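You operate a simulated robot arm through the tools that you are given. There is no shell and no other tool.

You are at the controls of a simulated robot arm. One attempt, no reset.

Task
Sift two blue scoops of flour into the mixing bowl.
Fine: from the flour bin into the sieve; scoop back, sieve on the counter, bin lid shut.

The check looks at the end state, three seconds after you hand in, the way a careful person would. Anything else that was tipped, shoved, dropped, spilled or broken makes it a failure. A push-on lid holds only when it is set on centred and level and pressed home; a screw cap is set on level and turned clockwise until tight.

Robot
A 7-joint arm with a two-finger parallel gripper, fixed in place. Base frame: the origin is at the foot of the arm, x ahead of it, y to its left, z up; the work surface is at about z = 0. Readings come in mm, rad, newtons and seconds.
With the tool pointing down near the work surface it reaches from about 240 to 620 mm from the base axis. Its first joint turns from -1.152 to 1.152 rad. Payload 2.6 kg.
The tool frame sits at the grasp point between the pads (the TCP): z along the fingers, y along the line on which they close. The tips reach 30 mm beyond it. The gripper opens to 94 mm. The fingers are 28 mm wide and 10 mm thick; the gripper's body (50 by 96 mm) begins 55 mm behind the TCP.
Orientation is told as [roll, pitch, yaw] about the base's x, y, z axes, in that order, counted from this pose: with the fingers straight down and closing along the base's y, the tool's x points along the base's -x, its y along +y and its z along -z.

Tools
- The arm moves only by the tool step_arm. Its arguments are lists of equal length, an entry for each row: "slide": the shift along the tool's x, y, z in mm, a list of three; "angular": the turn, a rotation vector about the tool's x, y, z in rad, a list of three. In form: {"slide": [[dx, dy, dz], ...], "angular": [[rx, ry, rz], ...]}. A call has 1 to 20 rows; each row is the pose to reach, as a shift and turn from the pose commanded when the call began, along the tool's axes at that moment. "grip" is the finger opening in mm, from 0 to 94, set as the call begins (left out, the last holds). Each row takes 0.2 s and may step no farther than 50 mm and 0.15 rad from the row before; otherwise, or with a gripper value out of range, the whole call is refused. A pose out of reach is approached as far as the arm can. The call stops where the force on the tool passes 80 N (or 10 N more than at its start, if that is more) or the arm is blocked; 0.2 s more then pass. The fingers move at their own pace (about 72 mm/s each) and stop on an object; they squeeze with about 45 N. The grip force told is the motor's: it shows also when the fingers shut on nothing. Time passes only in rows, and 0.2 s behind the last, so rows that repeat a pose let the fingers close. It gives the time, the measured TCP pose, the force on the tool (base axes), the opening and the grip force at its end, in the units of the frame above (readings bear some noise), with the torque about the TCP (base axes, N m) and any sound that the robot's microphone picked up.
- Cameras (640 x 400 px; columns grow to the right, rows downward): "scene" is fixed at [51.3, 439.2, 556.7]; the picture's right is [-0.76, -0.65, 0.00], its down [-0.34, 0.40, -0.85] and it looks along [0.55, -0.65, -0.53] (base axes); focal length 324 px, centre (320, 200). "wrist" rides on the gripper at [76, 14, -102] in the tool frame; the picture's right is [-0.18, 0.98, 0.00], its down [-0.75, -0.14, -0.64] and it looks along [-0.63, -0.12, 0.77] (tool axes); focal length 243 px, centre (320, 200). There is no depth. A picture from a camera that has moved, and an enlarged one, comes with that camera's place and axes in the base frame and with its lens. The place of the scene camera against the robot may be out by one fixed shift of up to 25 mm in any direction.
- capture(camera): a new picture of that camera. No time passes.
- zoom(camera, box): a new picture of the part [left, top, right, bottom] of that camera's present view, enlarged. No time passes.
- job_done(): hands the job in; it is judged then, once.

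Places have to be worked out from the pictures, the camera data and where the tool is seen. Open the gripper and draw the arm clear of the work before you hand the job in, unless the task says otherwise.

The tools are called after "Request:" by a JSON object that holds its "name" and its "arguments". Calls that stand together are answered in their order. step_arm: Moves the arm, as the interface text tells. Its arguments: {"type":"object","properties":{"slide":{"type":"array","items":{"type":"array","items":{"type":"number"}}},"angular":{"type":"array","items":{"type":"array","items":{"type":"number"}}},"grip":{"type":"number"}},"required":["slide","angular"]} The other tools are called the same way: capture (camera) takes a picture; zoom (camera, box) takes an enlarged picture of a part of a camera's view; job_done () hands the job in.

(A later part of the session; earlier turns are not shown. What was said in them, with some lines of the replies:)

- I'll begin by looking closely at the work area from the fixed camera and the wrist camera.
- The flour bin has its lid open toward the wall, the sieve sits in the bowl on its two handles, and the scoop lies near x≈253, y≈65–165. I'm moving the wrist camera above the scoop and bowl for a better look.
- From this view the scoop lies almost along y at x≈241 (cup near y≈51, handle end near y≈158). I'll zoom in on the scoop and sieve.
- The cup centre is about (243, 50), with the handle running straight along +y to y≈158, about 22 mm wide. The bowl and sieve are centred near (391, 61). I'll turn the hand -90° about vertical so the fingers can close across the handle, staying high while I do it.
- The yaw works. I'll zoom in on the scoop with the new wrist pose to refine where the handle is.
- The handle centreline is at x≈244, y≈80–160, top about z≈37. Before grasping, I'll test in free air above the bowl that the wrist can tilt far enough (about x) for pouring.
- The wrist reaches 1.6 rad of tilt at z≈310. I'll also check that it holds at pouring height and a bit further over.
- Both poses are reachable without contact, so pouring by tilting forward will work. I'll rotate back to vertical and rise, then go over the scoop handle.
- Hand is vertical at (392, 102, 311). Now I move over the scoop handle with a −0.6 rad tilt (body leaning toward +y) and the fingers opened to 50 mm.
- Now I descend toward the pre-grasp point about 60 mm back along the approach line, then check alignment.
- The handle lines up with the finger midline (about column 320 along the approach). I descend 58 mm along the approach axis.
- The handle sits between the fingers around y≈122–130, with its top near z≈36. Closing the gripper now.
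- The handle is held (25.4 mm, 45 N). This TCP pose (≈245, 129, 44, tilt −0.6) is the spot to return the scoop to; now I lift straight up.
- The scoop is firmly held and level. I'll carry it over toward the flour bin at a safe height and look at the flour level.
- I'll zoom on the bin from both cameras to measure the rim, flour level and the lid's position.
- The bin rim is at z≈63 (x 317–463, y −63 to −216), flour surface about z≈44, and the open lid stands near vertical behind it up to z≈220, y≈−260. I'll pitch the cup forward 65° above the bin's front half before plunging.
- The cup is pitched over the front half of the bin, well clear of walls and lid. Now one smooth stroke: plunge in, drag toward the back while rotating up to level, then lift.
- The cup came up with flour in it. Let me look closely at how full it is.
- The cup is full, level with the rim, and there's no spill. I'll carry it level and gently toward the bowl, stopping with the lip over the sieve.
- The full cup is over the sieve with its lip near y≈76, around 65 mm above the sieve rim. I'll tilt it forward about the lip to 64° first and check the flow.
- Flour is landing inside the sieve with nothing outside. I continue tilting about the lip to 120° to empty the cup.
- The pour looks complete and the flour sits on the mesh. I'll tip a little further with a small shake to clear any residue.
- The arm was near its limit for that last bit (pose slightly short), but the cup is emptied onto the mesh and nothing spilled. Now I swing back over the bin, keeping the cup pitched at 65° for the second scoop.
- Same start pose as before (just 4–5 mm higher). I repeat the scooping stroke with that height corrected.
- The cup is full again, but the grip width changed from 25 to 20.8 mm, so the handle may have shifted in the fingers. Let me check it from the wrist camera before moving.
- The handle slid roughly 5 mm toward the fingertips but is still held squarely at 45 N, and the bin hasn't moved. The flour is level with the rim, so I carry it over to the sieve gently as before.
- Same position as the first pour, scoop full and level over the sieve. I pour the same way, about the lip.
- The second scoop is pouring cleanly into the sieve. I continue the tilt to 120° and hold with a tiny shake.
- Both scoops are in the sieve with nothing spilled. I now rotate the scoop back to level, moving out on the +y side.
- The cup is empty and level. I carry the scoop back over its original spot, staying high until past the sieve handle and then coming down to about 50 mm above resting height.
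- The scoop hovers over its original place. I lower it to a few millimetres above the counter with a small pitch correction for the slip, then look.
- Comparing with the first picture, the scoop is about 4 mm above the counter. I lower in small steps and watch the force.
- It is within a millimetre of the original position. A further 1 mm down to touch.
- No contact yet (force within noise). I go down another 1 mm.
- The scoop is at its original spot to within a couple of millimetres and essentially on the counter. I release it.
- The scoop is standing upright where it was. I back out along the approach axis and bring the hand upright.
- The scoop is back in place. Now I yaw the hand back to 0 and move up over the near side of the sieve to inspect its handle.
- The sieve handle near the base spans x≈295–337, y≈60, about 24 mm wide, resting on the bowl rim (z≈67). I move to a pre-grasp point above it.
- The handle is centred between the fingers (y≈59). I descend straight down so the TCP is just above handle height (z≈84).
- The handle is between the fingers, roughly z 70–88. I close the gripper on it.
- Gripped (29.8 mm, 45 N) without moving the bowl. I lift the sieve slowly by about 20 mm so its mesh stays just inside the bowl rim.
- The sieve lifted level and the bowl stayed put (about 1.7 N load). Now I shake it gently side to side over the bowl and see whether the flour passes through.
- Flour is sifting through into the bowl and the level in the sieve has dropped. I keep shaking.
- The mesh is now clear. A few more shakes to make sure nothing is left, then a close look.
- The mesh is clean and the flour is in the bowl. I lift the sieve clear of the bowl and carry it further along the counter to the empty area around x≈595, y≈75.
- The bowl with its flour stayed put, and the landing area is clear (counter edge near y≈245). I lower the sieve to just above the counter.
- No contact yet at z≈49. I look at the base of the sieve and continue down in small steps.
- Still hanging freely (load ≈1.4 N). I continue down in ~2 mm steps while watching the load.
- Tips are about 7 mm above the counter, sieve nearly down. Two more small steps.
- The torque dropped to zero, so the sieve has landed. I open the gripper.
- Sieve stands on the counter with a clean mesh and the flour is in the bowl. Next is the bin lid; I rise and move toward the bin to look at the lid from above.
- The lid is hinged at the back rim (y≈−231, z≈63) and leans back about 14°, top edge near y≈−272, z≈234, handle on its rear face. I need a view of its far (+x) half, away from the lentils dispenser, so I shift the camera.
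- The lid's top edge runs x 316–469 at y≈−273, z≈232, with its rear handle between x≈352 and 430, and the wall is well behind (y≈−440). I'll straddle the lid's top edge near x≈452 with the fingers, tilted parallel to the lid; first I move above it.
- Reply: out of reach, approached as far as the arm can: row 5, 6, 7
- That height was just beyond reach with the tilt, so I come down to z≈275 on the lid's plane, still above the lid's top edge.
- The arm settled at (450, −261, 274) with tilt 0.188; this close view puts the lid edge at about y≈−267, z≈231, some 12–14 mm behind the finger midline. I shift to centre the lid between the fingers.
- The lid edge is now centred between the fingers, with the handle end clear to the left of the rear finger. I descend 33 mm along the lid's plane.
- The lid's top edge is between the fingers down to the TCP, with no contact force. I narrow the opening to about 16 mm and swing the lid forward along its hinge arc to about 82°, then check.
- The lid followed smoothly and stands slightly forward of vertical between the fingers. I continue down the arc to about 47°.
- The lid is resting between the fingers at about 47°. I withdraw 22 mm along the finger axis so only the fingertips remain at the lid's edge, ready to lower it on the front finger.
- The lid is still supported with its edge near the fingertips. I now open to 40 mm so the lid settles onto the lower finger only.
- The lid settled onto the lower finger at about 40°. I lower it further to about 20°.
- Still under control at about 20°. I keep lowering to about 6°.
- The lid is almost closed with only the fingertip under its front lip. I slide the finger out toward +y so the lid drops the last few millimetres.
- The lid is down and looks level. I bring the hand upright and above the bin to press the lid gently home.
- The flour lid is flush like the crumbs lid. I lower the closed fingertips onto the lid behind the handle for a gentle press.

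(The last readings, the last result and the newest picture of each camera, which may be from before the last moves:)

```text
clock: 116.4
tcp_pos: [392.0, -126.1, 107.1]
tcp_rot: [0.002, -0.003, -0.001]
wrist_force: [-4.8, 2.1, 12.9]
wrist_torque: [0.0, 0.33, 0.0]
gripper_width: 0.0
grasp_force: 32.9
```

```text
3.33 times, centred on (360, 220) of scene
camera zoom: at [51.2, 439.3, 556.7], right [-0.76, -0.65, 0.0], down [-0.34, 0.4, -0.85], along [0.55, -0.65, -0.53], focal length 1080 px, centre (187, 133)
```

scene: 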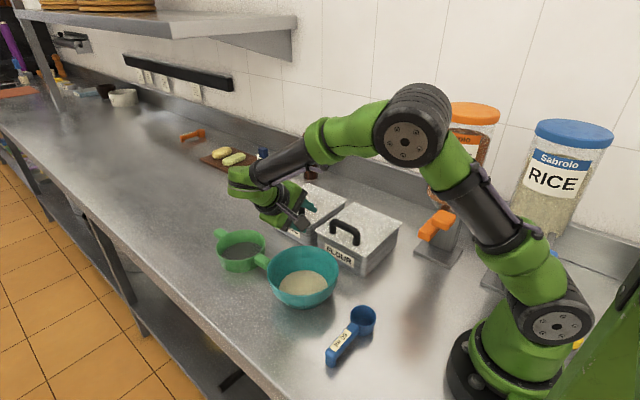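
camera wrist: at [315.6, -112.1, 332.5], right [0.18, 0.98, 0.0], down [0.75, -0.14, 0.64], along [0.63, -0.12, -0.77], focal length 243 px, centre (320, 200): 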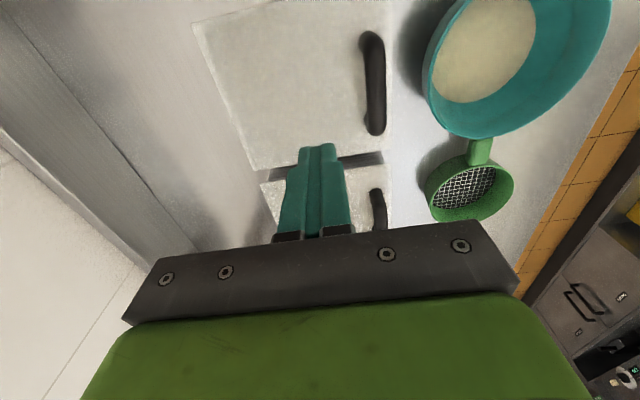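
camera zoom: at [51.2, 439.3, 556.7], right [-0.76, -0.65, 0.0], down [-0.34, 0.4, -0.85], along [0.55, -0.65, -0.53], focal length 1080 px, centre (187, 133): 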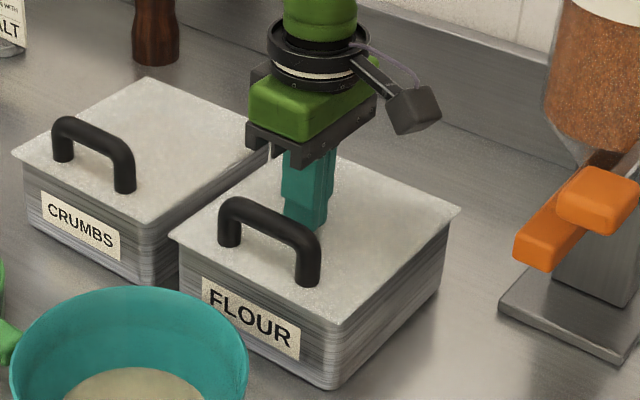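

The press made contact at about 13 N, so the lid is firmly shut. I lift off and open the gripper.

Request:
{"name": "step_arm", "arguments": {"slide": [[0, 0, -5], [0, 0, -25], [0, 0, -60], [0, 0, -105], [0, 0, -150], [0, 0, -190], [0, 0, -190]], "angular": [[0, 0, 0], [0, 0, 0], [0, 0, 0], [0, 0, 0], [0, 0, 0], [0, 0, 0], [0, 0, 0]]}}

Request:
{"name": "step_arm", "arguments": {"slide": [[20, 20, -20], [40, 45, -40], [45, 50, -60], [45, 50, -80], [45, 50, -80]], "angular": [[0, 0, 0], [0, 0, 0], [0, 0, 0], [0, 0, 0], [0, 0, 0]], "grip": 94}}

Request:
{"name": "capture", "arguments": {"camera": "scene"}}

Request:
{"name": "capture", "arguments": {"camera": "wrist"}}

Request:
{"name": "zoom", "arguments": {"camera": "scene", "box": [200, 170, 420, 380]}}

```text
clock: 118.0
tcp_pos: [392.9, -128.3, 297.3]
tcp_rot: [-0.002, -0.002, -0.001]
wrist_force: [0.6, -0.4, -1.1]
wrist_torque: [0.02, -0.04, -0.02]
gripper_width: 0.0
grasp_force: 33.0
```

```text
clock: 119.2
tcp_pos: [348.7, -77.0, 377.0]
tcp_rot: [0.001, -0.002, -0.001]
wrist_force: [0.2, 0.0, -0.4]
wrist_torque: [0.03, 0.03, 0.0]
gripper_width: 94.1
grasp_force: 0.1
```

```text
taken
```

scene: 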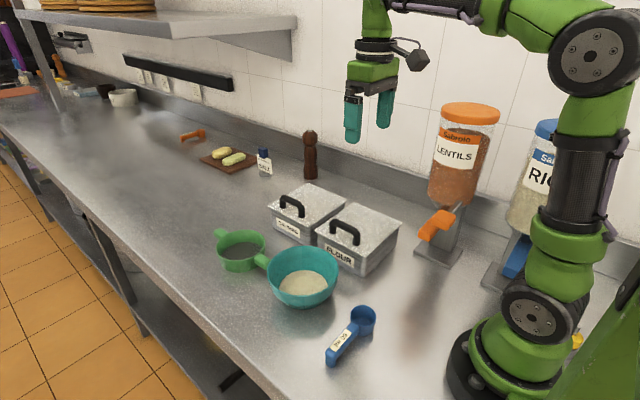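

```text
taken
camera wrist: at [270.6, -62.7, 478.0], right [0.18, 0.98, 0.0], down [0.75, -0.14, 0.64], along [0.63, -0.12, -0.77], focal length 243 px, centre (320, 200)
```

wrist: 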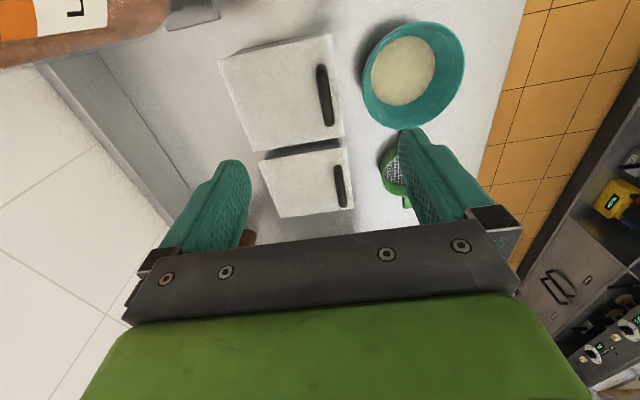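

```text
1.90 times, centred on (310, 275) of scene
camera zoom: at [51.3, 439.2, 556.7], right [-0.76, -0.65, 0.0], down [-0.34, 0.4, -0.85], along [0.55, -0.65, -0.53], focal length 617 px, centre (339, 57)
```

zoom: 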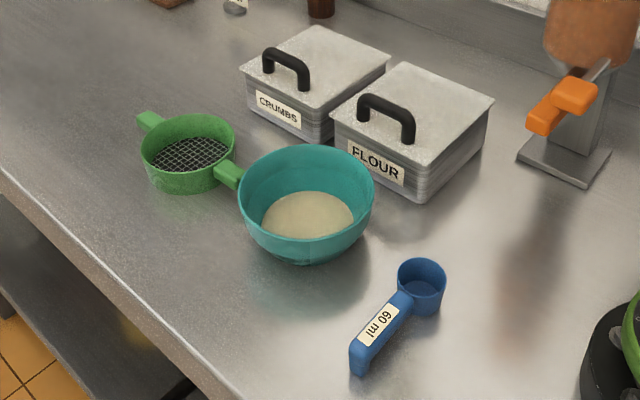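

The flour is in the bowl and the sieve is on the counter, clean and clear of the bowl. The scoop is back in its spot, the flour lid is shut, and nothing else has moved. The gripper is open and the arm is clear, so I'm handing in.

Request:
{"name": "job_done", "arguments": {}}

```text
The job is handed in.
```

I sifted two level 60 ml scoops of flour into the mixing bowl and handed the job in. I haven't seen the result of the check.

- **Flour:** both scoops came from the flour bin and went into the sieve. I shook the sieve over the bowl until the mesh looked clear. I saw no flour on the counter in the pictures.
- **Scoop:** it is back upright in its original place, within about 2 mm. It slipped a few millimetres in the gripper during the second scoop, but the flour stayed level with the rim.
- **Sieve:** it is standing level on the counter just beyond the bowl, not touching it.
- **Bin lid:** I swung it down slowly and pressed it shut with about 13 N. It sits flush, like the lid on the crumbs bin.

The gripper is open and the arm is clear of the work. In the last pictures nothing else had been moved.
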